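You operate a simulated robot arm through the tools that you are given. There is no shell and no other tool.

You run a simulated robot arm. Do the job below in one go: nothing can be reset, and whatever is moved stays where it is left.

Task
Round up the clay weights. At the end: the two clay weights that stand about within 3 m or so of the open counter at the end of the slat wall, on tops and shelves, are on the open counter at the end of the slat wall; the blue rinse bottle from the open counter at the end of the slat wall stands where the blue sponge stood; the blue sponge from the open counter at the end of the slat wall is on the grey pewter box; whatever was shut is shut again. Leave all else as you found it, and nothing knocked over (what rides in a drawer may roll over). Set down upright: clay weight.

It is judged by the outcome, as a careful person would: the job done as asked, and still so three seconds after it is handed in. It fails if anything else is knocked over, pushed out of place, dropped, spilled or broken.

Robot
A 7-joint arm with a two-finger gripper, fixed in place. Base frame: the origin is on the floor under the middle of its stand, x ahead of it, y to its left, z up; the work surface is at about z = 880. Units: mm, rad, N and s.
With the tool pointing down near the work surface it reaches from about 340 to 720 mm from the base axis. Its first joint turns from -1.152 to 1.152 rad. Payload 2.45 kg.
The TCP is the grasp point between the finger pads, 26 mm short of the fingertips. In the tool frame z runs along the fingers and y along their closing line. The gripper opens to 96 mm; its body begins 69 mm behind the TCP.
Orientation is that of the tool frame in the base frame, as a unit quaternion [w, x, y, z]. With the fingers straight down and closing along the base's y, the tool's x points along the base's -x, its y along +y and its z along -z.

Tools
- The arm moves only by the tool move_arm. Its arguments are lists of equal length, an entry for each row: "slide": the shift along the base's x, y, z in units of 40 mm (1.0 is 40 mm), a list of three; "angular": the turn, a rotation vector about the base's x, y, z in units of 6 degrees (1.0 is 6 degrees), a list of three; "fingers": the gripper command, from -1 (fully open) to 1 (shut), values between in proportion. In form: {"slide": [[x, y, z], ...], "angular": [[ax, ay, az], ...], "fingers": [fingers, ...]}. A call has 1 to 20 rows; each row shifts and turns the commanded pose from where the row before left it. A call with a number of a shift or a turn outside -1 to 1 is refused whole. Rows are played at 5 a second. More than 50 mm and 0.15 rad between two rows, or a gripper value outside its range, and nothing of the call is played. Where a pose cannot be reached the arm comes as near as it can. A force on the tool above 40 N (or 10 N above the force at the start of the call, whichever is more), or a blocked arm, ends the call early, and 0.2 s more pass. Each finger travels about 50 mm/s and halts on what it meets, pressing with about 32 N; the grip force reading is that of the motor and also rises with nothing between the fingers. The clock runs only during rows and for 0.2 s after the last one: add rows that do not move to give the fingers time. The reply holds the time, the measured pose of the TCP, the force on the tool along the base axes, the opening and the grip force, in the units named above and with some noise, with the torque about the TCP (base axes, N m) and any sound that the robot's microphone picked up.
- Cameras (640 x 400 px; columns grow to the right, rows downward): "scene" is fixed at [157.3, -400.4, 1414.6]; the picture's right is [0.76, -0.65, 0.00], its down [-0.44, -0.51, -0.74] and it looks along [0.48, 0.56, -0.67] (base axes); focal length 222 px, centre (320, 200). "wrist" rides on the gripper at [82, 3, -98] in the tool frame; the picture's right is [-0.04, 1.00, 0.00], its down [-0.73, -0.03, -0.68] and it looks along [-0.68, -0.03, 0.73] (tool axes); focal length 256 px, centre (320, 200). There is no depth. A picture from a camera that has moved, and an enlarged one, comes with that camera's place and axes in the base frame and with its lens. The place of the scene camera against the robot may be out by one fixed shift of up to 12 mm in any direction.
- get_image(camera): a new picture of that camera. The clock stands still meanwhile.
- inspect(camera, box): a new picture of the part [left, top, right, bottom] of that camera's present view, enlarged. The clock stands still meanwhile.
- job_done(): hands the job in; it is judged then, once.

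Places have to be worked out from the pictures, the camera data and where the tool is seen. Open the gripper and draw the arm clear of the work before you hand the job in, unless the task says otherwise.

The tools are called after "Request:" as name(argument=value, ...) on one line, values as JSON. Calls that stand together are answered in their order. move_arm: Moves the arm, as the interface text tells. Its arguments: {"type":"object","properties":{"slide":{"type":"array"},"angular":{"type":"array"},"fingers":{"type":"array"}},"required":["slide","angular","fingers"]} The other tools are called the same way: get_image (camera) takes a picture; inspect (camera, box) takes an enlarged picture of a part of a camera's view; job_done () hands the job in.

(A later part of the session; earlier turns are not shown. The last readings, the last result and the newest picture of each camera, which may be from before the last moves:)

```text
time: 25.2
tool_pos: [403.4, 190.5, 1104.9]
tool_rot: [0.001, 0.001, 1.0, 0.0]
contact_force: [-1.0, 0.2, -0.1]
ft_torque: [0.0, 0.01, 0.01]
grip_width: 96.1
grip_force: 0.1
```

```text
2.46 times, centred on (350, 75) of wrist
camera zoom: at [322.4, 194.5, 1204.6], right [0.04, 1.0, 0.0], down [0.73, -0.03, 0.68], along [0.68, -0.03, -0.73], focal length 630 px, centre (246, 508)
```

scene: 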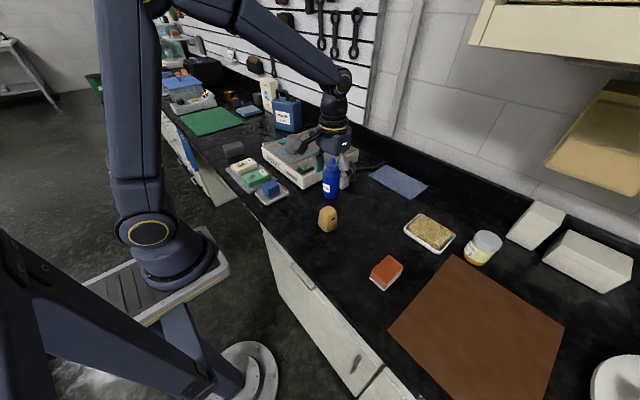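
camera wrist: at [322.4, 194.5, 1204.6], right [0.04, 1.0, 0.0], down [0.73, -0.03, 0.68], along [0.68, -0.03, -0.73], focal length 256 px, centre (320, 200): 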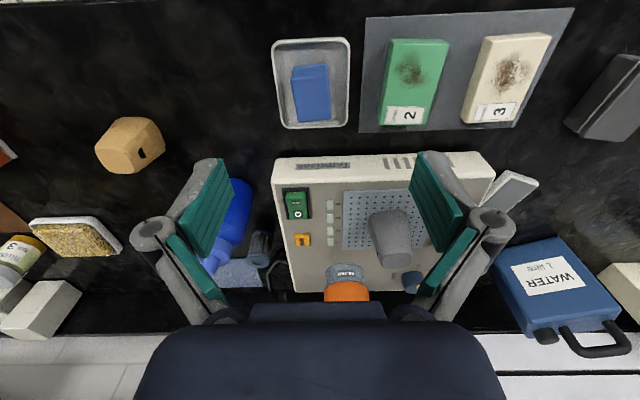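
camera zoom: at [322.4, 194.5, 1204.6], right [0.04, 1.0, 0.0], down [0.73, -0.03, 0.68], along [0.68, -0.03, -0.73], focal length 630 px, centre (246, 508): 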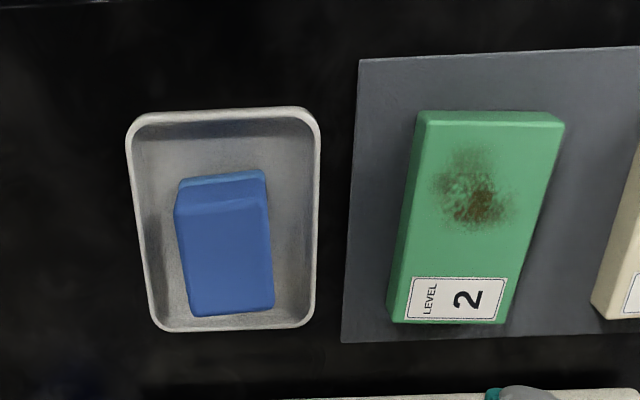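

The blue sponge measures ~48×39×40 mm, centre ≈ (433, 181), sitting in the middle of the white dish (x 384–480, y 139–224). Before grasping, I look at the grey pewter box from nearer with the tool turned left.

Request:
move_arm(slide=[[-0.2, 0.5, 0], [-0.2, 0.5, 0], [-0.2, 0.5, 0], [-0.2, 0.5, 0], [-0.2, 0.5, 0], [-0.2, 0.5, 0], [-0.2, 0.5, 0], [-0.2, 0.5, 0], [0, 0, 0]], angular=[[0, 0, 1], [0, 0, 1], [0, 0, 1], [0, 0, 1], [0, 0, 1], [0, 0, 1], [0, 0, 1], [0, 0, 1], [0, 0, 0]], fingers=[-1, -1, -1, -1, -1, -1, -1, -1, -1])

Request:
get_image(camera="wrist")

Request:
get_image(camera="scene")

```text
time: 27.2
tool_pos: [338.1, 350.2, 1104.9]
tool_rot: [0.0, -0.407, 0.913, 0.0]
contact_force: [-0.5, 0.3, 0.7]
ft_torque: [0.05, 0.01, 0.01]
grip_width: 96.1
grip_force: 0.1
```

```text
taken
camera wrist: at [281.7, 292.1, 1203.9], right [-0.72, 0.7, 0.0], down [0.51, 0.53, 0.68], along [0.47, 0.49, -0.73], focal length 256 px, centre (320, 200)
```

wrist: 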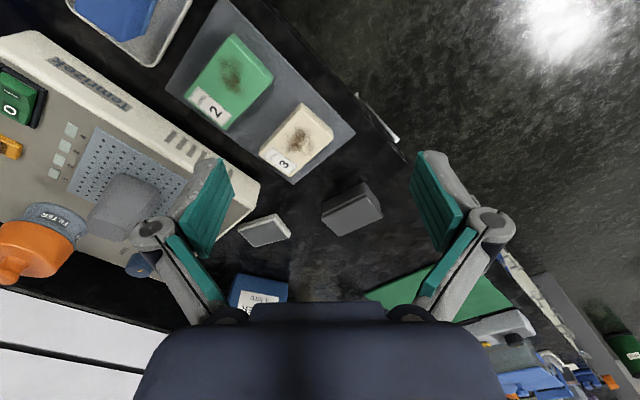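

```text
taken
```

scene: 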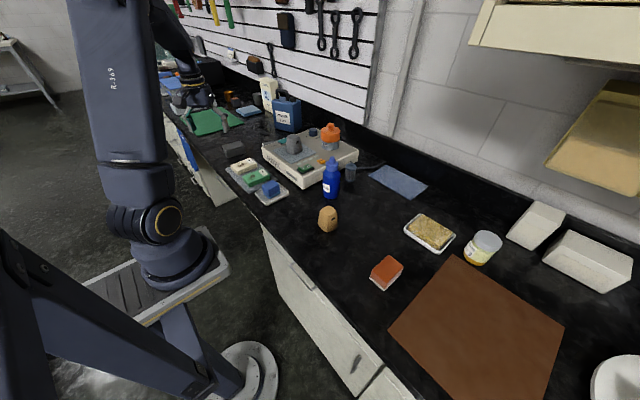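

I enlarge the pewter box in the wrist view to measure it.

Request:
inspect(camera="wrist", box=[290, 150, 420, 260])

Request:
inspect(camera="scene", box=[210, 130, 310, 205])

```text
3.64 times, centred on (355, 205) of wrist
camera zoom: at [281.7, 292.1, 1203.9], right [-0.72, 0.7, 0.0], down [0.51, 0.53, 0.68], along [0.47, 0.49, -0.73], focal length 931 px, centre (193, 182)
```

zoom: 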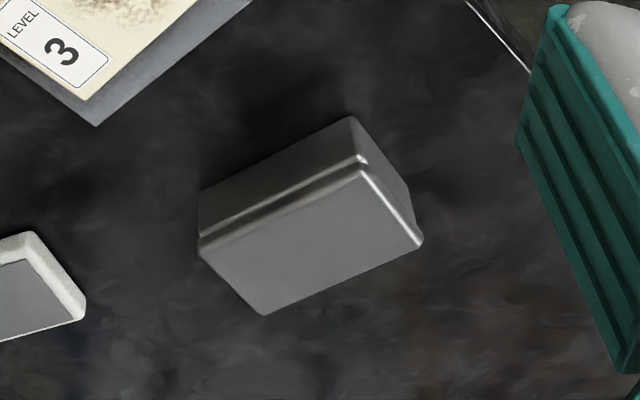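

```text
5.33 times, centred on (260, 168) of scene
camera zoom: at [157.3, -400.4, 1414.6], right [0.76, -0.65, 0.0], down [-0.44, -0.51, -0.74], along [0.48, 0.56, -0.67], focal length 1185 px, centre (640, 373)
```

zoom: 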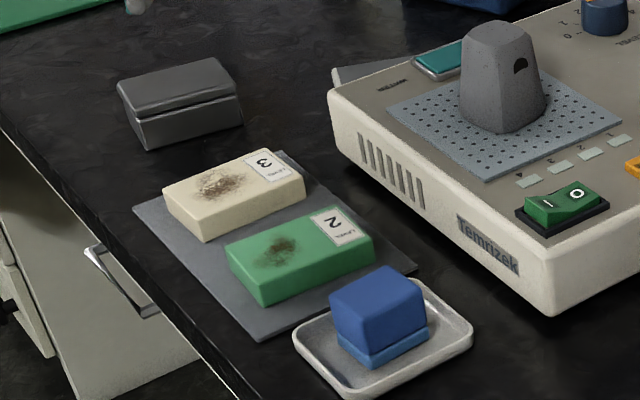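

The pewter box top is at z≈915, corners about (413,526)–(507,571), centre ≈ (460, 549), long edge turned −7.5°. Now I go above the sponge with yaw ≈ 3.5°, z≈1000.

Request:
move_arm(slide=[[0.297, -0.527, 0], [0.297, -0.527, 0], [0.297, -0.527, 0], [0.297, -0.527, 0], [0.297, -0.527, 0], [0.297, -0.527, 0], [0.297, -0.527, 0], [0.297, -0.527, 0], [0, 0, -0.9], [0, 0, -0.9], [0, 0, -0.8], [0, 0, 0]], angular=[[0, 0, -0.93], [0, 0, -0.93], [0, 0, -0.93], [0, 0, -0.93], [0, 0, -0.93], [0, 0, -0.93], [0, 0, -0.93], [0, 0, -0.93], [0, 0, 0], [0, 0, 0], [0, 0, 0], [0, 0, 0]], fingers=[-1, -1, -1, -1, -1, -1, -1, -1, -1, -1, -1, -1])

Request:
get_image(camera="wrist")

Request:
inspect(camera="scene", box=[210, 130, 330, 220])

```text
time: 29.8
tool_pos: [432.3, 182.5, 1000.9]
tool_rot: [0.0, -0.029, 1.0, 0.0]
contact_force: [-0.9, 0.0, 1.2]
ft_torque: [-0.02, 0.01, -0.04]
grip_width: 95.8
grip_force: 0.0
```

```text
taken
camera wrist: at [351.3, 182.0, 1099.0], right [-0.02, 1.0, 0.0], down [0.73, 0.01, 0.68], along [0.68, 0.01, -0.73], focal length 256 px, centre (320, 200)
```

wrist: 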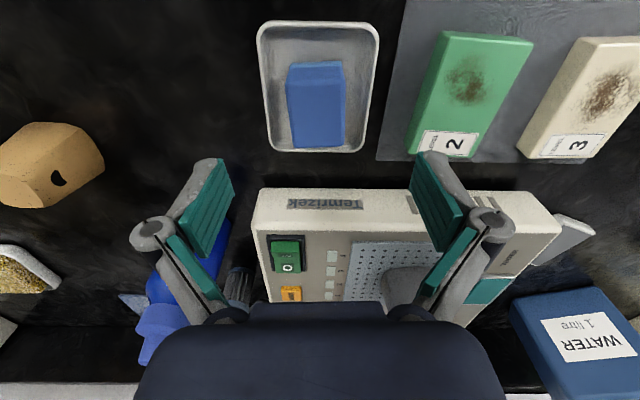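

```text
4.44 times, centred on (270, 175) of scene
camera zoom: at [157.3, -400.4, 1414.6], right [0.76, -0.65, 0.0], down [-0.44, -0.51, -0.74], along [0.48, 0.56, -0.67], focal length 988 px, centre (542, 311)
```

zoom: 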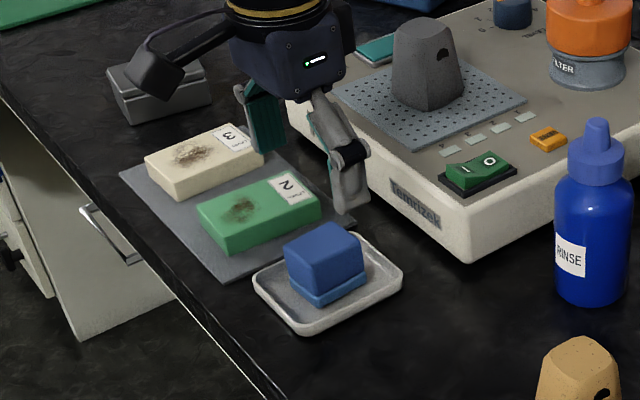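

I enlarge this nearer view to refine the sponge's height and place, as well as the machine's clearance beside the far finger.

Request:
inspect(camera="wrist", box=[240, 10, 400, 160])

```text
2.67 times, centred on (320, 85) of wrist
camera zoom: at [351.3, 182.0, 1099.0], right [-0.02, 1.0, 0.0], down [0.73, 0.01, 0.68], along [0.68, 0.01, -0.73], focal length 683 px, centre (320, 507)
```

zoom: 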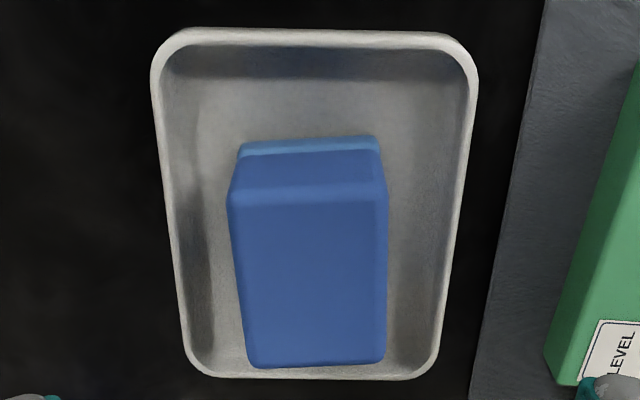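

The sponge top is at z≈925, centre ≈ (432.5, 181.5), 39 mm wide. The green block is close on the +y side, so I narrow the gripper to about 64 mm and descend to TCP z≈928, keeping the fingertips above the dish rim.

Request:
move_arm(slide=[[0, 0, 0], [0, 0, 0], [0, -0.02, -0.8], [0, 0, -0.6], [0, 0, -0.4], [0, 0, 0]], angular=[[0, 0, 0], [0, 0, 0], [0, 0, 0], [0, 0, 0], [0, 0, 0], [0, 0, 0]], fingers=[-0.33, -0.33, -0.33, -0.33, -0.33, -0.33])

Request:
get_image(camera="wrist")

Request:
inspect(camera="scene", box=[210, 130, 330, 220])

```text
time: 31.2
tool_pos: [433.6, 181.0, 927.6]
tool_rot: [0.0, -0.029, 1.0, 0.001]
contact_force: [-0.6, -0.9, 0.2]
ft_torque: [0.0, -0.03, 0.0]
grip_width: 63.5
grip_force: 0.0
```

```text
taken
camera wrist: at [352.7, 180.1, 1026.5], right [-0.02, 1.0, 0.0], down [0.73, 0.01, 0.68], along [0.68, 0.01, -0.73], focal length 256 px, centre (320, 200)
```

wrist: 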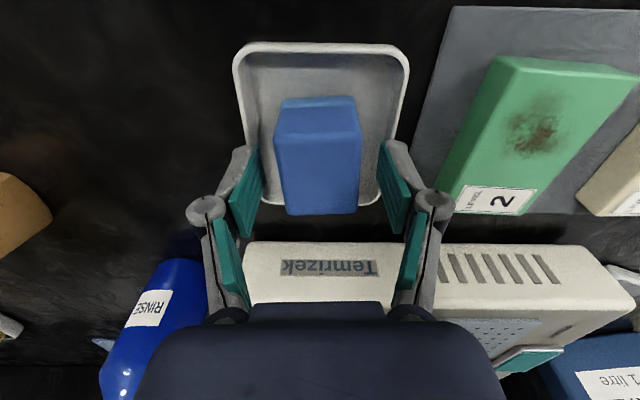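

```text
4.44 times, centred on (270, 175) of scene
camera zoom: at [157.3, -400.4, 1414.6], right [0.76, -0.65, 0.0], down [-0.44, -0.51, -0.74], along [0.48, 0.56, -0.67], focal length 988 px, centre (542, 311)
```

zoom: 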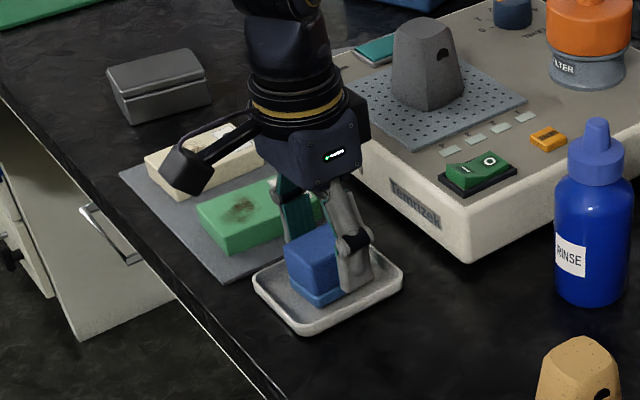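

The fingers straddle the sponge cleanly above the rim. I close and lift a little.

Request:
move_arm(slide=[[0, 0, 0], [0, 0, 0], [0, 0, 0], [0, 0, 0], [0, 0, 0.2], [0, 0, 0.4], [0, 0, 0.4], [0, 0, 0]], angular=[[0, 0, 0], [0, 0, 0], [0, 0, 0], [0, 0, 0], [0, 0, 0], [0, 0, 0], [0, 0, 0], [0, 0, 0]], fingers=[1, 1, 1, 1, 1, 1, 1, 1])

Request:
get_image(camera="wrist")

Request:
inspect(camera="scene", box=[210, 130, 330, 220])

```text
time: 33.0
tool_pos: [434.1, 181.4, 968.7]
tool_rot: [0.0, -0.029, 1.0, 0.0]
contact_force: [-0.8, -0.1, 0.2]
ft_torque: [-0.04, -0.02, 0.01]
grip_width: 38.7
grip_force: 31.6
```

```text
taken
camera wrist: at [352.6, 179.8, 1067.7], right [-0.02, 1.0, 0.0], down [0.73, 0.01, 0.68], along [0.68, 0.01, -0.73], focal length 256 px, centre (320, 200)
```

wrist: 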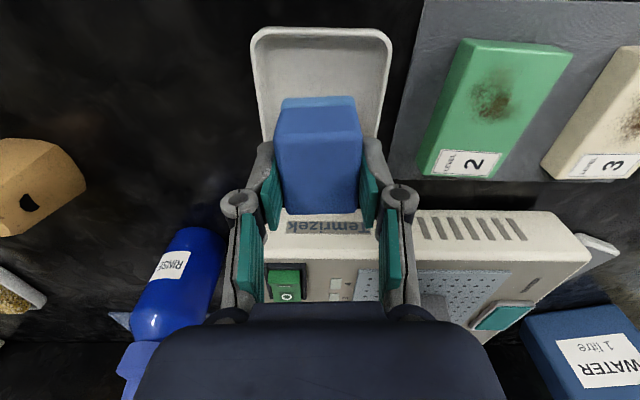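

```text
4.44 times, centred on (270, 175) of scene
camera zoom: at [157.3, -400.4, 1414.6], right [0.76, -0.65, 0.0], down [-0.44, -0.51, -0.74], along [0.48, 0.56, -0.67], focal length 988 px, centre (542, 311)
```

zoom: 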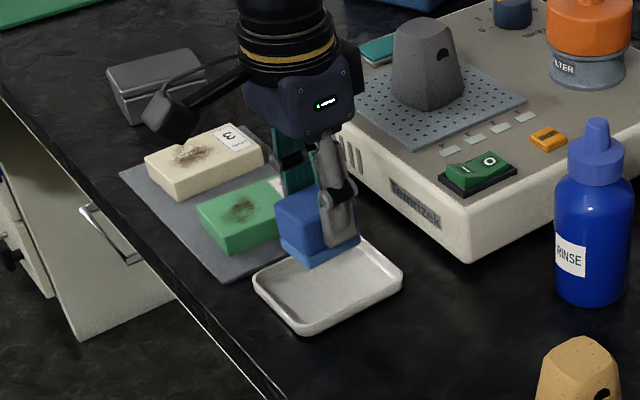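

The sponge is held (38.7 mm). I raise it to about z 1065 and carry it above the pewter box at about (458, 546), turning −11° to align with the lid.

Request:
move_arm(slide=[[0, 0, 0.8], [0, 0, 0.8], [0, 0.5, 0.8], [0.06, 0.85, 0], [0.06, 0.85, 0], [0.06, 0.85, 0], [0.06, 0.85, 0], [0.06, 0.85, 0], [0.06, 0.85, 0], [0.06, 0.85, 0], [0.06, 0.85, 0], [0.06, 0.85, 0], [0.06, 0.6, 0], [0.0, 0.35, 0], [0, 0, 0]], angular=[[0, 0, 0], [0, 0, 0], [0, 0, 0], [0, 0, -0.2], [0, 0, -0.2], [0, 0, -0.2], [0, 0, -0.2], [0, 0, -0.2], [0, 0, -0.2], [0, 0, -0.2], [0, 0, -0.2], [0, 0, -0.2], [0, 0, 0], [0, 0, 0], [0, 0, 0]], fingers=[1, 1, 1, 1, 1, 1, 1, 1, 1, 1, 1, 1, 1, 1, 1])

Request:
get_image(camera="wrist")

Request:
get_image(camera="scene")

```text
time: 36.2
tool_pos: [440.9, 504.1, 1061.2]
tool_rot: [0.001, 0.065, 0.998, 0.0]
contact_force: [1.6, 0.1, -0.3]
ft_torque: [0.02, 0.0, 0.0]
grip_width: 38.5
grip_force: 32.1
out of reach, approached as far as the arm can: row 12, 13, 14
```

```text
taken
camera wrist: at [362.4, 519.5, 1158.7], right [0.17, 0.99, 0.0], down [0.72, -0.12, 0.68], along [0.67, -0.12, -0.73], focal length 256 px, centre (320, 200)
```

wrist: 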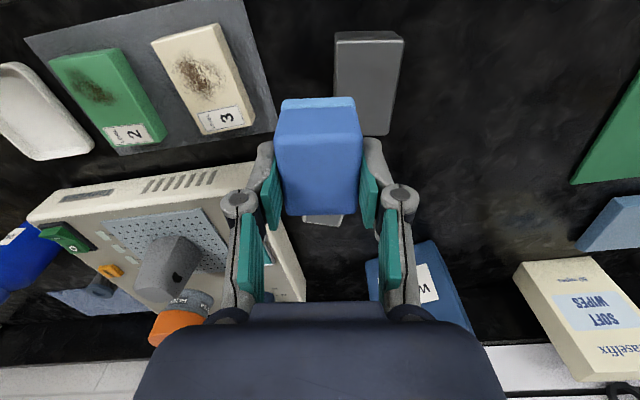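

```text
taken
```

scene: 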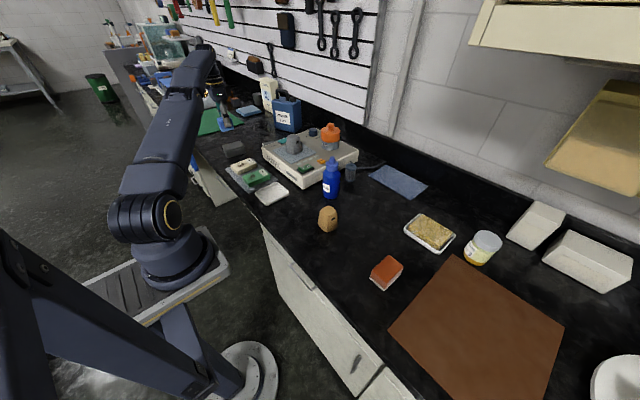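

At this height the arm reaches only (441, 504). Reach grows lower down, so I lower by 60 mm (sponge bottom still ~40 mm above the lid) and see where it goes.

Request:
move_arm(slide=[[0, 0, -0.5], [0, 0, -0.5], [0, 0, -0.5], [0, 0, 0]], angular=[[0, 0, 0], [0, 0, 0], [0, 0, 0], [0, 0, 0]], fingers=[1, 1, 1, 1])

Request:
get_image(camera="wrist")

```text
time: 37.2
tool_pos: [443.3, 503.4, 999.7]
tool_rot: [0.0, 0.066, 0.998, -0.001]
contact_force: [0.1, 0.7, -0.2]
ft_torque: [0.02, -0.03, -0.01]
grip_width: 38.7
grip_force: 31.8
```

```text
taken
camera wrist: at [363.0, 518.8, 1098.6], right [0.17, 0.99, 0.0], down [0.72, -0.12, 0.68], along [0.67, -0.12, -0.73], focal length 256 px, centre (320, 200)
```

wrist: 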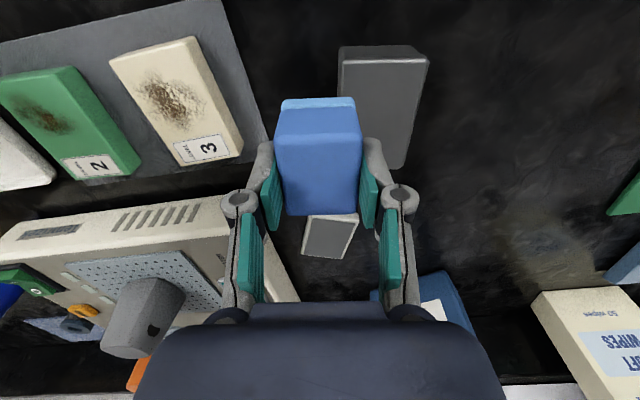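

The box is confirmed with lid centre ≈ (460, 548). I lower to TCP z≈977 (sponge bottom ≈17 mm above the lid) and slide toward (448, 541), where the sponge would rest fully on the lid.

Request:
move_arm(slide=[[0, 0, -0.3], [0, 0, -0.27], [0.05, 0.3, 0], [0.05, 0.3, 0], [0.05, 0.34, 0], [0, 0, 0]], angular=[[0, 0, 0], [0, 0, 0], [0, 0, 0], [0, 0, 0], [0, 0, 0], [0, 0, 0]], fingers=[1, 1, 1, 1, 1, 1])

Request:
get_image(camera="wrist")

Request:
inspect(camera="scene", box=[190, 90, 310, 180])

```text
time: 38.6
tool_pos: [437.5, 526.7, 974.5]
tool_rot: [0.0, 0.066, 0.998, 0.0]
contact_force: [0.6, 0.4, -0.1]
ft_torque: [0.02, 0.0, 0.01]
grip_width: 38.8
grip_force: 31.8
out of reach, approached as far as the arm can: row 4, 5
```

```text
taken
camera wrist: at [357.3, 540.3, 1073.1], right [0.17, 0.99, 0.0], down [0.72, -0.12, 0.68], along [0.67, -0.12, -0.73], focal length 256 px, centre (320, 200)
```

wrist: 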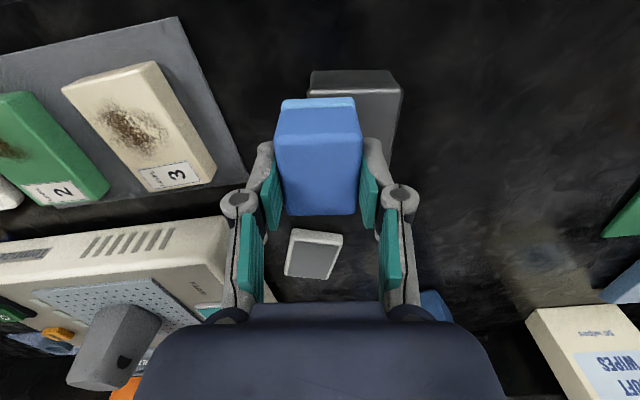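

```text
4.44 times, centred on (250, 135) of scene
camera zoom: at [157.3, -400.4, 1414.6], right [0.76, -0.65, 0.0], down [-0.44, -0.51, -0.74], along [0.48, 0.56, -0.67], focal length 988 px, centre (631, 489)
```

zoom: 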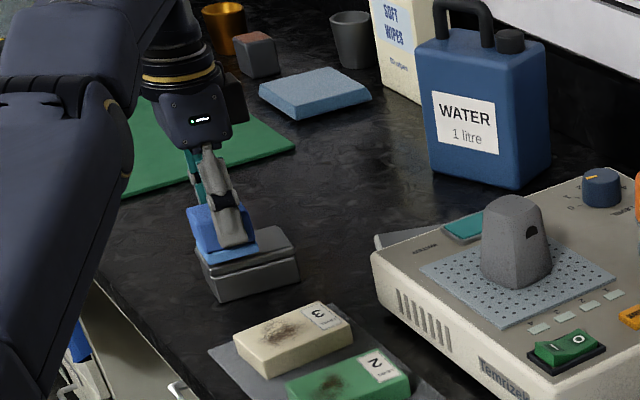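

The arm stops at (437, 527) with this yaw. I'll turn the tool toward the radial direction (+48°) in case the wrist joints limit the reach, then try the outward move again.

Request:
move_arm(slide=[[0, 0, 0.1], [0, 0, 0], [0, 0, 0], [0, 0, 0], [0, 0, 0], [0, 0, 0], [0, 0, 0], [0, 0, 0], [0.15, 0.2, 0], [0.15, 0.2, 0], [0, 0, 0]], angular=[[0, 0, 1], [0, 0, 1], [0, 0, 1], [0, 0, 1], [0, 0, 1], [0, 0, 1], [0, 0, 1], [0, 0, 1], [0, 0, 0], [0, 0, 0], [0, 0, 0]], fingers=[1, 1, 1, 1, 1, 1, 1, 1, 1, 1, 1])

Request:
get_image(camera="wrist")

Request:
get_image(camera="scene")

```text
time: 41.0
tool_pos: [437.5, 524.7, 978.3]
tool_rot: [-0.001, -0.346, 0.938, 0.0]
contact_force: [-0.2, -0.3, 0.1]
ft_torque: [0.01, -0.01, 0.01]
grip_width: 38.4
grip_force: 32.6
out of reach, approached as far as the arm can: row 9, 10
```

```text
taken
camera wrist: at [374.8, 474.8, 1076.4], right [-0.62, 0.79, 0.0], down [0.58, 0.45, 0.68], along [0.53, 0.42, -0.73], focal length 256 px, centre (320, 200)
```

wrist: 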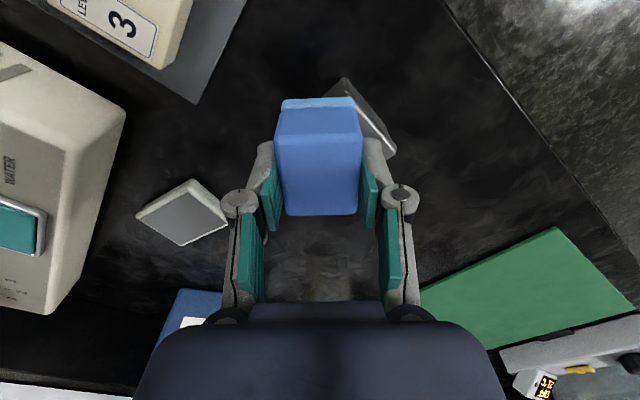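

```text
taken
```

scene: 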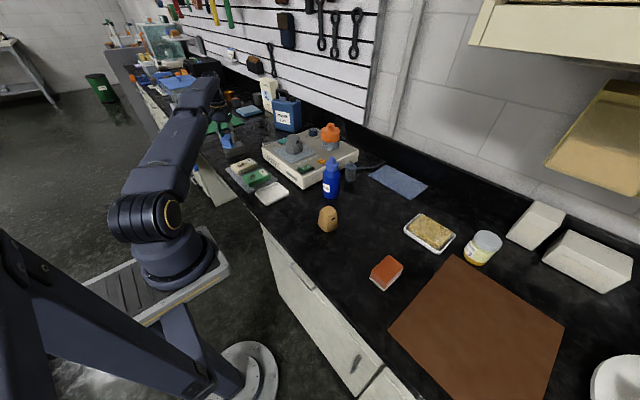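

Same radial limit (~685 mm) whatever the yaw, so a few degrees of outward tilt are needed. I turn back to yaw −7.5°, tilt 5° outward along the radial direction, and move out to about (444, 538) while still well above the lid.

Request:
move_arm(slide=[[0, 0, 0.1], [0, 0, 0], [0, 0, 0], [0, 0, 0], [0, 0, 0], [0, 0, 0], [0, 0, 0], [0, 0, 0], [0, 0, 0], [0.08, 0.15, 0], [0.08, 0.15, 0], [0, 0, 0]], angular=[[0, 0, -1], [0, 0, -1], [0, 0, -1], [0, 0, -1], [0, 0, -1], [0, 0, -1], [0, 0, -1], [0, 0, -1], [0.64, -0.535, 0], [0, 0, 0], [0, 0, 0], [0, 0, 0]], fingers=[1, 1, 1, 1, 1, 1, 1, 1, 1, 1, 1, 1])

Request:
get_image(camera="wrist")

Request:
inspect(camera="scene", box=[190, 90, 310, 180])

```text
time: 43.6
tool_pos: [445.6, 539.7, 982.0]
tool_rot: [0.026, 0.065, 0.997, 0.035]
contact_force: [0.3, -0.7, 0.5]
ft_torque: [0.04, 0.01, 0.0]
grip_width: 38.8
grip_force: 32.0
out of reach, approached as far as the arm can: row 9, 10, 11
```

```text
taken
camera wrist: at [361.4, 547.6, 1077.1], right [0.17, 0.98, 0.08], down [0.68, -0.17, 0.71], along [0.71, -0.07, -0.7], focal length 256 px, centre (320, 200)
```

wrist: 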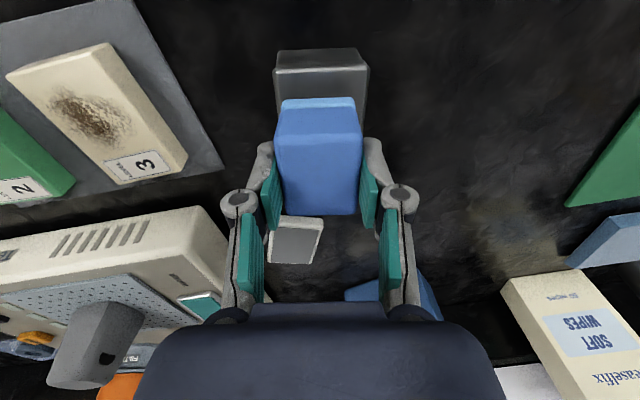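

```text
4.44 times, centred on (250, 135) of scene
camera zoom: at [157.3, -400.4, 1414.6], right [0.76, -0.65, 0.0], down [-0.44, -0.51, -0.74], along [0.48, 0.56, -0.67], focal length 988 px, centre (631, 489)
```

zoom: 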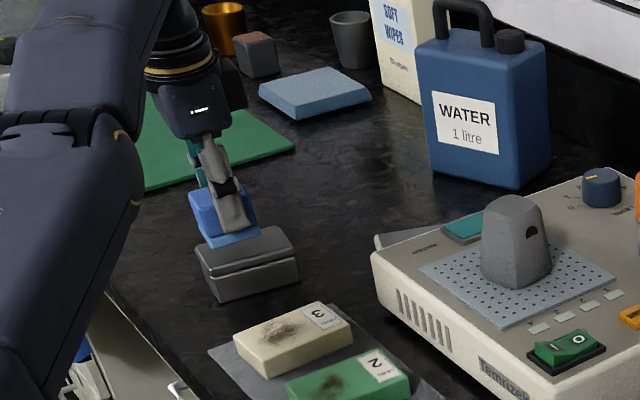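

The sponge now hangs over the lid (bottom centre ≈ (448, 543), lid y-range ≈ 521–579 there). I lower to a few mm above the lid.

Request:
move_arm(slide=[[0, 0, -0.2], [0.02, 0.05, -0.15], [0, 0, 0]], angular=[[0, 0, 0], [0, 0, 0], [0, 0, 0]], fingers=[1, 1, 1])

Request:
inspect(camera="wrist", box=[220, 20, 420, 240])

Request:
inspect(camera="scene", box=[210, 115, 280, 165])

```text
time: 44.4
tool_pos: [448.7, 542.5, 967.1]
tool_rot: [0.026, 0.065, 0.997, 0.036]
contact_force: [-0.5, -1.2, 3.4]
ft_torque: [-0.1, 0.07, 0.06]
grip_width: 38.9
grip_force: 32.2
```

```text
1.82 times, centred on (320, 130) of wrist
camera zoom: at [362.3, 550.0, 1063.1], right [0.17, 0.98, 0.08], down [0.68, -0.17, 0.71], along [0.71, -0.07, -0.7], focal length 465 px, centre (320, 327)
```

zoom: 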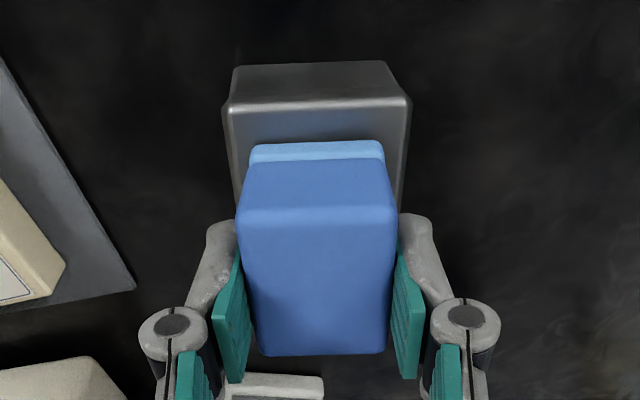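

```text
8.00 times, centred on (245, 140) of scene
camera zoom: at [157.2, -400.5, 1414.6], right [0.76, -0.65, 0.0], down [-0.44, -0.51, -0.74], along [0.48, 0.56, -0.67], focal length 1778 px, centre (920, 680)
```

zoom: 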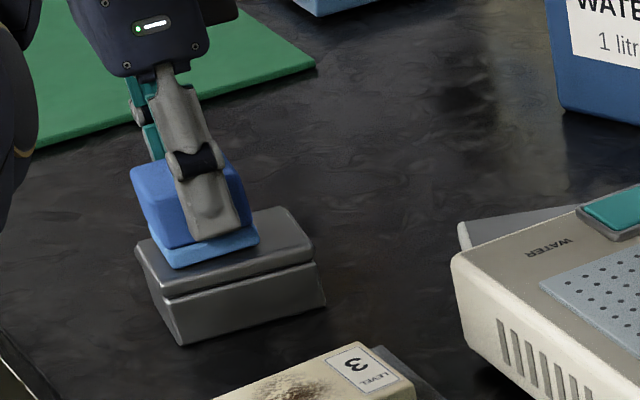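

A light touch (3.4 N) shows the sponge meeting the lid, and its footprint lies within the lid. I press 1.5 mm more to settle it, then open gently.

Request:
move_arm(slide=[[0, 0, -0.04], [0, 0, 0]], angular=[[0, 0, 0], [0, 0, 0]], fingers=[1, 1])

```text
time: 45.0
tool_pos: [447.5, 542.7, 967.8]
tool_rot: [0.026, 0.066, 0.997, 0.036]
contact_force: [-1.1, -0.8, 15.9]
ft_torque: [-0.25, 0.55, 0.0]
grip_width: 38.7
grip_force: 32.4
```

Firm contact (16 N). I ease up a hair and open the fingers, then rise.

Request:
move_arm(slide=[[0, 0, 0.02], [0, 0, 0], [0, 0, 0], [0, 0, 0], [0, 0, 0]], angular=[[0, 0, 0], [0, 0, 0], [0, 0, 0], [0, 0, 0], [0, 0, 0]], fingers=[1, 0.05, -0.2, -0.35, -0.35])

Request:
inspect(camera="wrist", box=[220, 20, 420, 240])

Request:
inspect(camera="scene", box=[210, 115, 280, 165])

```text
time: 46.2
tool_pos: [448.0, 542.6, 966.5]
tool_rot: [0.026, 0.065, 0.997, 0.035]
contact_force: [-0.2, -0.2, 0.0]
ft_torque: [0.04, 0.02, -0.03]
grip_width: 64.8
grip_force: 0.1
```

```text
1.82 times, centred on (320, 130) of wrist
camera zoom: at [362.6, 549.6, 1061.8], right [0.17, 0.98, 0.08], down [0.68, -0.17, 0.71], along [0.71, -0.07, -0.7], focal length 465 px, centre (320, 327)
```

zoom: 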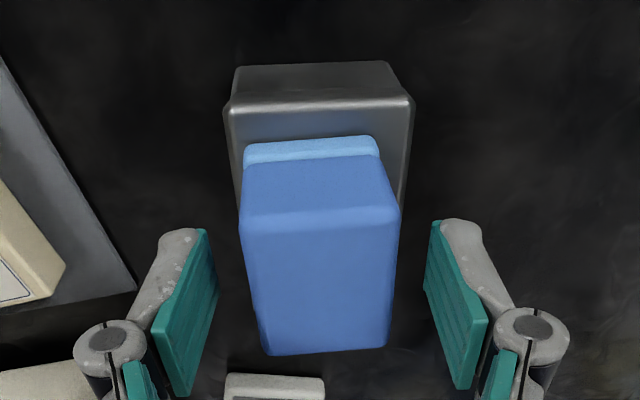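

```text
8.00 times, centred on (245, 140) of scene
camera zoom: at [157.3, -400.4, 1414.6], right [0.76, -0.65, 0.0], down [-0.44, -0.51, -0.74], along [0.48, 0.56, -0.67], focal length 1778 px, centre (920, 680)
```

zoom: 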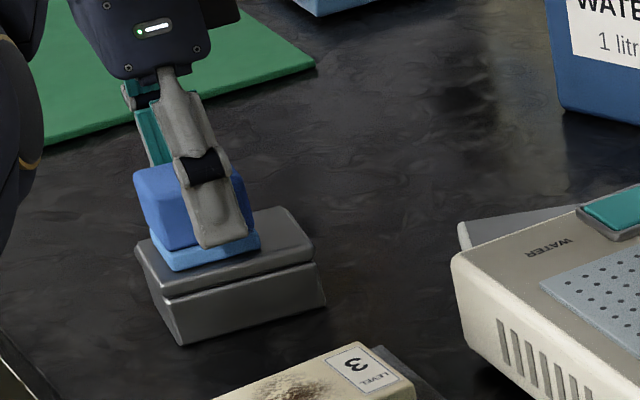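

The sponge has settled flat on the lid. I open fully and rise, drifting slightly inward as the reach shrinks with height, un-tilting on the way.

Request:
move_arm(slide=[[0, 0, 0], [0, 0, 0], [0, 0, 0.3], [-0.05, -0.06, 0.4], [-0.2, -0.25, 0.8], [-0.3, -0.35, 0.8], [-0.3, -0.35, 0.8], [0, 0, 0]], angular=[[0, 0, 0], [0, 0, 0], [0, 0, 0], [0, 0, 0], [0, 0, 0], [-0.32, 0.27, 0], [-0.32, 0.265, 0], [0, 0, 0]], fingers=[-1, -1, -1, -1, -1, -1, -1, -1])

Request:
get_image(camera="wrist")

Request:
inspect(camera="scene", box=[190, 90, 310, 180])

```text
time: 48.0
tool_pos: [416.5, 507.6, 1093.9]
tool_rot: [-0.001, 0.065, 0.998, -0.001]
contact_force: [-0.1, 0.8, -0.2]
ft_torque: [0.02, 0.0, -0.04]
grip_width: 96.1
grip_force: 0.0
out of reach, approached as far as the arm can: row 5
```

```text
taken
camera wrist: at [337.2, 522.7, 1192.2], right [0.17, 0.99, 0.0], down [0.72, -0.12, 0.68], along [0.67, -0.12, -0.74], focal length 256 px, centre (320, 200)
```

wrist: 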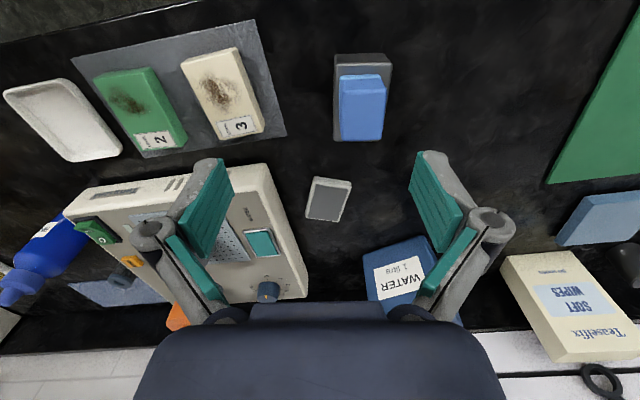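

```text
4.44 times, centred on (250, 135) of scene
camera zoom: at [157.3, -400.4, 1414.6], right [0.76, -0.65, 0.0], down [-0.44, -0.51, -0.74], along [0.48, 0.56, -0.67], focal length 988 px, centre (631, 489)
```

zoom: 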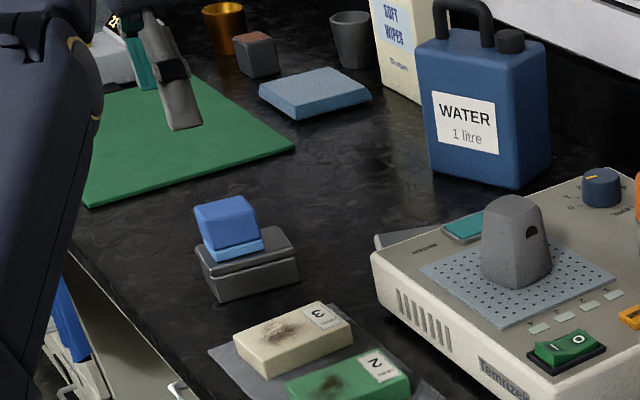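

The sponge rests on the box lid. Now the bottle: I travel to about (450, 60, 1130) with yaw 0 to look at it.

Request:
move_arm(slide=[[0.07, -0.9, 0.1], [0.07, -0.95, 0.1], [0.07, -0.95, 0.1], [0.07, -0.95, 0.1], [0.07, -0.95, 0.1], [0.07, -0.95, 0.1], [0.07, -0.95, 0.1], [0.07, -0.95, 0.1], [0.07, -0.95, 0.1], [0.07, -0.95, 0], [0.07, -0.95, 0], [0.07, -0.8, 0], [0, 0, 0]], angular=[[0, 0, 0.125], [0, 0, 0.125], [0, 0, 0.125], [0, 0, 0.125], [0, 0, 0.125], [0, 0, 0.125], [0, 0, 0.125], [0, 0, 0.125], [0, 0, 0.125], [0, 0, 0.125], [0, 0, 0], [0, 0, 0], [0, 0, 0]], fingers=[-1, -1, -1, -1, -1, -1, -1, -1, -1, -1, -1, -1, -1])

Request:
get_image(camera="wrist")

Request:
get_image(camera="scene")

```text
time: 50.8
tool_pos: [582.0, 223.9, 1194.1]
tool_rot: [0.001, -0.001, 1.0, -0.001]
contact_force: [-0.9, -0.1, 0.5]
ft_torque: [0.0, 0.0, 0.03]
grip_width: 96.1
grip_force: 0.0
out of reach, approached as far as the arm can: row 1, 2, 3, 4, 5, 6, 7, 8, 9, 10
```

```text
taken
camera wrist: at [501.3, 226.6, 1293.2], right [0.04, 1.0, 0.0], down [0.73, -0.03, 0.68], along [0.68, -0.03, -0.73], focal length 256 px, centre (320, 200)
```

wrist: 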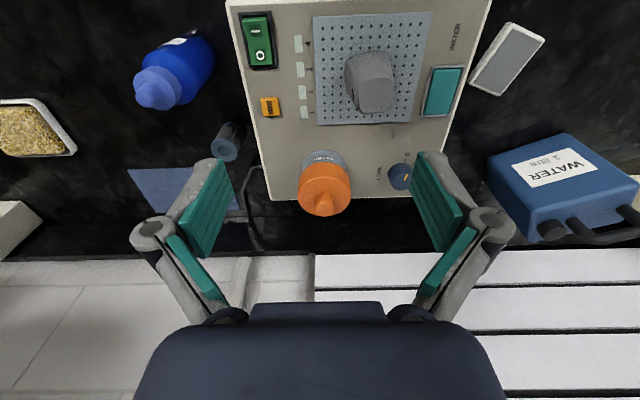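

```text
taken
```

scene: 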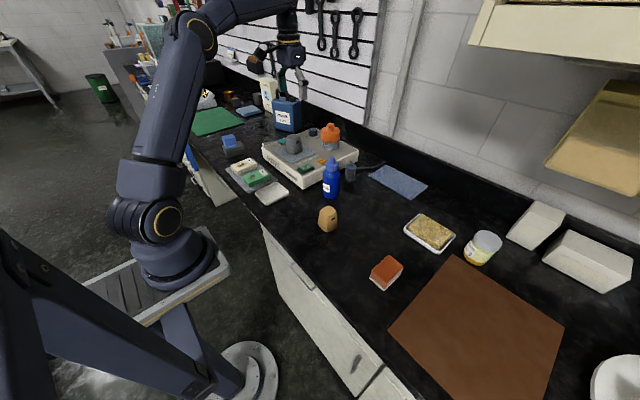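

The reach limit made it slide along its boundary to (582, 224, 1194), well clear of everything. This view shows the grey weight and bottle from above; I enlarge it.

Request:
inspect(camera="wrist", box=[220, 0, 500, 200])

Request:
inspect(camera="wrist", box=[110, 10, 270, 170])

```text
2.00 times, centred on (360, 100) of wrist
camera zoom: at [501.3, 226.6, 1293.2], right [0.04, 1.0, 0.0], down [0.73, -0.03, 0.68], along [0.68, -0.03, -0.73], focal length 512 px, centre (240, 400)
```

zoom: 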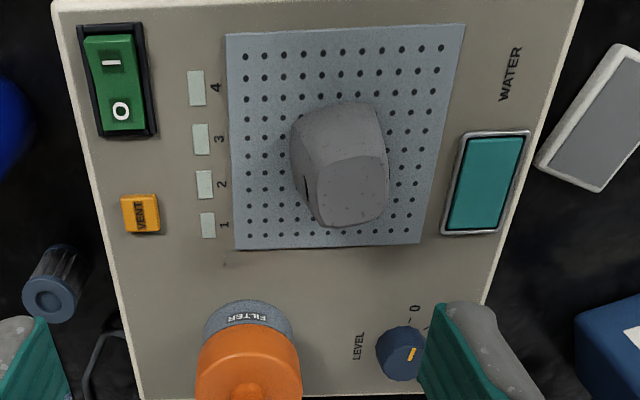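

```text
2.50 times, centred on (190, 90) of wrist
camera zoom: at [501.3, 226.6, 1293.2], right [0.04, 1.0, 0.0], down [0.73, -0.03, 0.68], along [0.68, -0.03, -0.73], focal length 640 px, centre (645, 475)
```

zoom: 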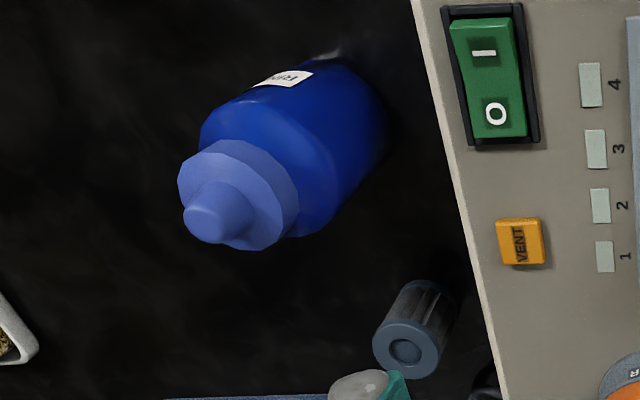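

The grey weight stands at ≈ (605, 279) with top z≈1028; the bottle at ≈ (595, 49), top z≈1036. I move back and down to (430, 50, 1010) for a side-on look at the bottle's profile.

Request:
move_arm(slide=[[-0.42, -0.48, -0.3], [-0.42, -0.48, -0.5], [-0.42, -0.48, -0.5], [-0.42, -0.48, -0.5], [-0.42, -0.48, -0.5], [-0.42, -0.48, -0.6], [-0.42, -0.48, -0.6], [-0.42, -0.48, -0.6], [-0.42, -0.48, -0.5], [0, 0, 0]], angular=[[0, 0, 0], [0, 0, 0], [0, 0, 0], [0, 0, 0], [0, 0, 0], [0, 0, 0], [0, 0, 0], [0, 0, 0], [0, 0, 0], [0, 0, 0]], fingers=[-1, -1, -1, -1, -1, -1, -1, -1, -1, -1])

Request:
get_image(camera="wrist")

Request:
inspect(camera="scene", box=[280, 140, 380, 230])

```text
time: 53.0
tool_pos: [431.0, 50.3, 1013.8]
tool_rot: [0.0, 0.0, 1.0, 0.0]
contact_force: [-0.3, -0.6, 0.4]
ft_torque: [-0.01, -0.06, -0.01]
grip_width: 96.0
grip_force: 0.1
```

```text
taken
camera wrist: at [350.2, 53.9, 1112.5], right [0.04, 1.0, 0.0], down [0.73, -0.03, 0.68], along [0.68, -0.03, -0.73], focal length 256 px, centre (320, 200)
```

wrist: 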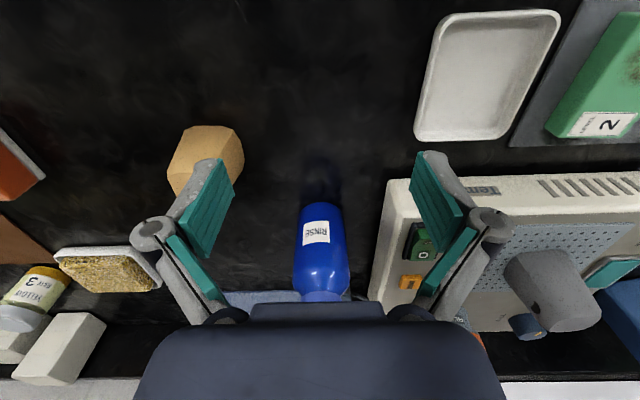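

```text
4.44 times, centred on (330, 185) of scene
camera zoom: at [157.3, -400.4, 1414.6], right [0.76, -0.65, 0.0], down [-0.44, -0.51, -0.74], along [0.48, 0.56, -0.67], focal length 988 px, centre (276, 267)
```

zoom: 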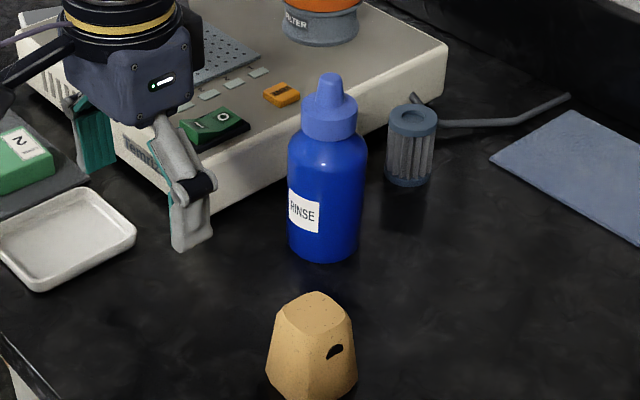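

Bottle profile: body ~64 mm wide up to z≈963, cap up to ~1005, nozzle tip ≈1036. I rise and go over the bottle (TCP ≈ (598, 47, 1085)) for a top view.

Request:
move_arm(slide=[[0, 0, 0.9], [0, 0, 0.9], [0.8, 0, 0], [0.85, -0.02, 0], [0.85, -0.02, 0], [0.85, -0.02, 0], [0.8, -0.02, 0], [0, 0, 0]], angular=[[0, 0, 0], [0, 0, 0], [0, 0, 0], [0, 0, 0], [0, 0, 0], [0, 0, 0], [0, 0, 0], [0, 0, 0]], fingers=[-1, -1, -1, -1, -1, -1, -1, -1])

Request:
get_image(camera="wrist")

Request:
inspect(camera="scene", box=[280, 110, 400, 210])

```text
time: 54.8
tool_pos: [596.4, 45.8, 1082.5]
tool_rot: [0.001, 0.0, 1.0, 0.0]
contact_force: [0.0, 0.5, 0.6]
ft_torque: [0.04, 0.01, 0.0]
grip_width: 95.6
grip_force: 0.2
```

```text
taken
camera wrist: at [515.4, 50.2, 1181.6], right [0.04, 1.0, 0.0], down [0.73, -0.03, 0.68], along [0.68, -0.03, -0.73], focal length 256 px, centre (320, 200)
```

wrist: 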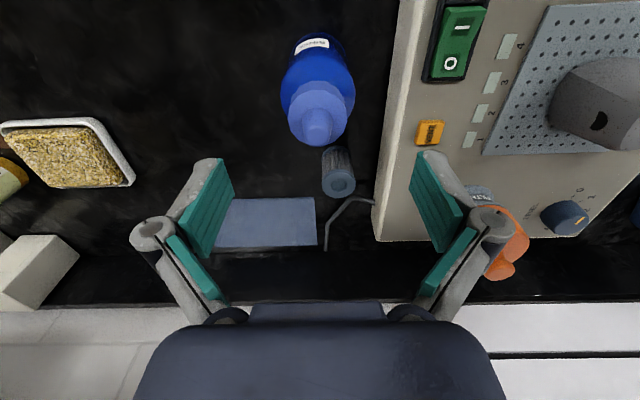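

```text
4.00 times, centred on (340, 160) of scene
camera zoom: at [157.3, -400.4, 1414.6], right [0.76, -0.65, 0.0], down [-0.44, -0.51, -0.74], along [0.48, 0.56, -0.67], focal length 889 px, centre (240, 360)
```

zoom: 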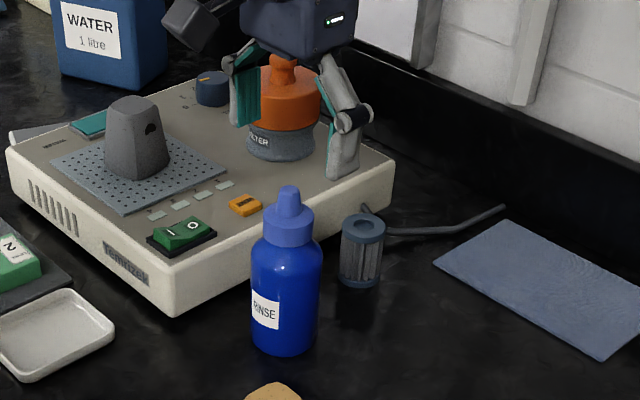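

The machine's side (y≈116) is too near for a finger on the +y side, so I will grip along x instead (tool turned 90°). First I refine the bottle's centre from this top view.

Request:
inspect(camera="wrist", box=[250, 20, 410, 160])

```text
2.86 times, centred on (330, 90) of wrist
camera zoom: at [515.4, 50.2, 1181.6], right [0.04, 1.0, 0.0], down [0.73, -0.03, 0.68], along [0.68, -0.03, -0.73], focal length 731 px, centre (291, 514)
```

zoom: 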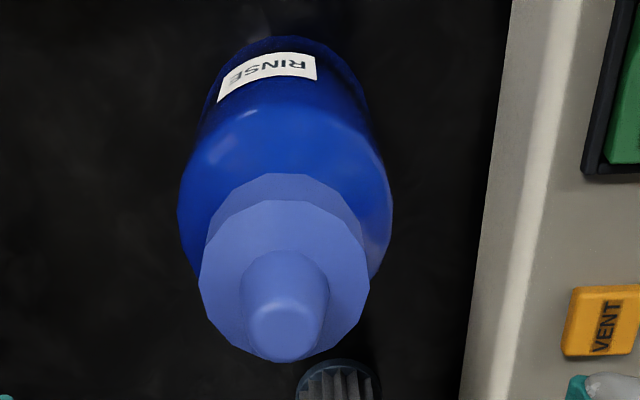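

Refined: bottle axis ≈ (597.5, 45), tip z≈1030, body 64 mm up to z≈960. I rotate the tool +90° above it (fingertips at 1056, clear of the tip).

Request:
move_arm(slide=[[0, 0, 0], [0, 0, 0], [0, 0, 0], [0, 0, 0], [0, 0, 0], [0, 0, 0], [0, 0, 0], [0, 0, 0], [0, 0, 0], [0, 0, 0], [0, 0, 0], [0, 0, 0], [0, 0, 0], [0, 0, 0], [0, 0, 0], [0, 0, 0]], angular=[[0, 0, 1], [0, 0, 1], [0, 0, 1], [0, 0, 1], [0, 0, 1], [0, 0, 1], [0, 0, 1], [0, 0, 1], [0, 0, 1], [0, 0, 1], [0, 0, 1], [0, 0, 1], [0, 0, 1], [0, 0, 1], [0, 0, 1], [0, 0, 0]], fingers=[-1, -1, -1, -1, -1, -1, -1, -1, -1, -1, -1, -1, -1, -1, -1, -1])

Request:
get_image(camera="wrist")

Request:
inspect(camera="scene", box=[280, 110, 400, 210])

```text
time: 58.2
tool_pos: [595.6, 48.5, 1083.6]
tool_rot: [-0.001, 0.708, -0.706, 0.0]
contact_force: [-0.6, 0.6, 0.3]
ft_torque: [0.0, -0.01, -0.01]
grip_width: 96.2
grip_force: 0.0
```

```text
taken
camera wrist: at [593.0, -33.5, 1182.2], right [-1.0, 0.04, 0.0], down [0.03, 0.73, 0.68], along [0.03, 0.68, -0.73], focal length 256 px, centre (320, 200)
```

wrist: 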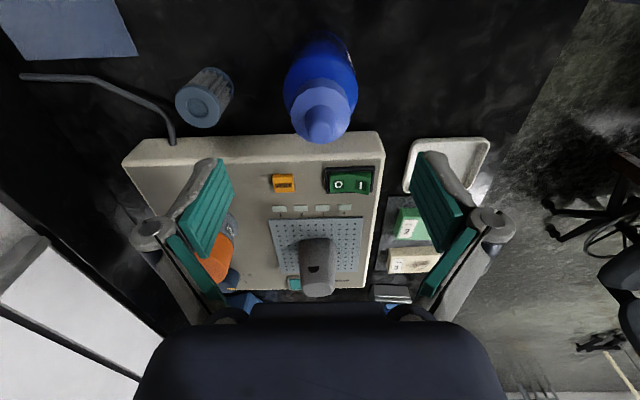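

```text
4.00 times, centred on (340, 160) of scene
camera zoom: at [157.3, -400.4, 1414.6], right [0.76, -0.65, 0.0], down [-0.44, -0.51, -0.74], along [0.48, 0.56, -0.67], focal length 889 px, centre (240, 360)
```

zoom: 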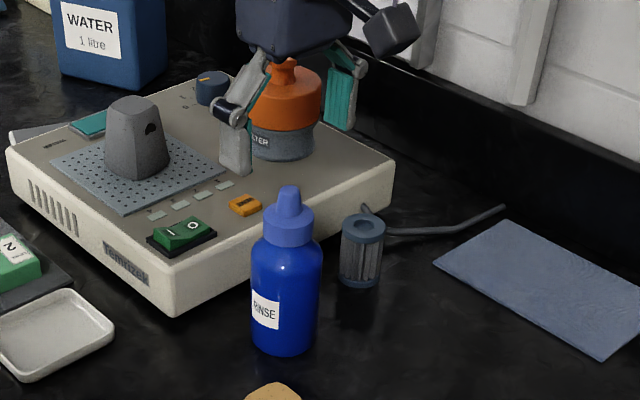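

From the side, the bottle axis is x≈595, y≈45. I correct y by −3 mm and descend with the fingers open to TCP z≈968 (palm stays ~7 mm above the tip).

Request:
move_arm(slide=[[0, -0.075, -0.5], [0, 0, -0.8], [0, 0, -0.8], [0, 0, -0.5], [0, 0, -0.28], [0, 0, 0]], angular=[[0, 0, 0], [0, 0, 0], [0, 0, 0], [0, 0, 0], [0, 0, 0], [0, 0, 0]], fingers=[-1, -1, -1, -1, -1, -1])

Request:
get_image(camera="wrist")

Request:
inspect(camera="scene", box=[280, 120, 400, 220])

```text
time: 59.6
tool_pos: [595.5, 45.5, 968.3]
tool_rot: [0.0, 0.709, -0.706, 0.0]
contact_force: [-1.4, 0.3, 0.0]
ft_torque: [0.03, 0.0, 0.01]
grip_width: 95.9
grip_force: 0.2
```

```text
taken
camera wrist: at [593.4, -35.7, 1066.5], right [-1.0, 0.04, 0.0], down [0.03, 0.73, 0.68], along [0.03, 0.68, -0.73], focal length 256 px, centre (320, 200)
```

wrist: 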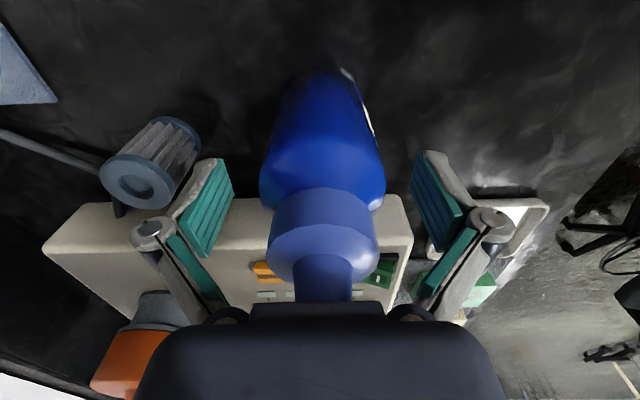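

```text
4.00 times, centred on (340, 170) of scene
camera zoom: at [157.3, -400.4, 1414.6], right [0.76, -0.65, 0.0], down [-0.44, -0.51, -0.74], along [0.48, 0.56, -0.67], focal length 889 px, centre (240, 320)
```

zoom: 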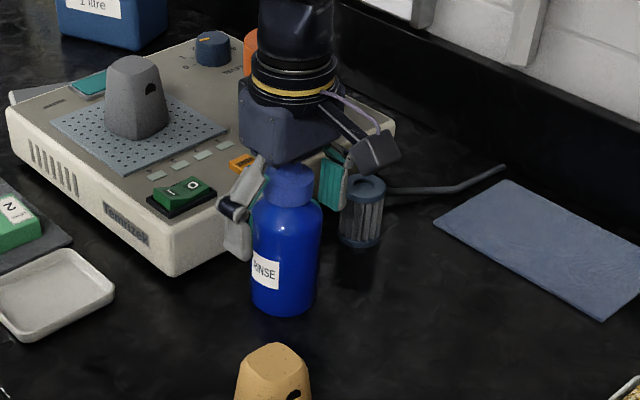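

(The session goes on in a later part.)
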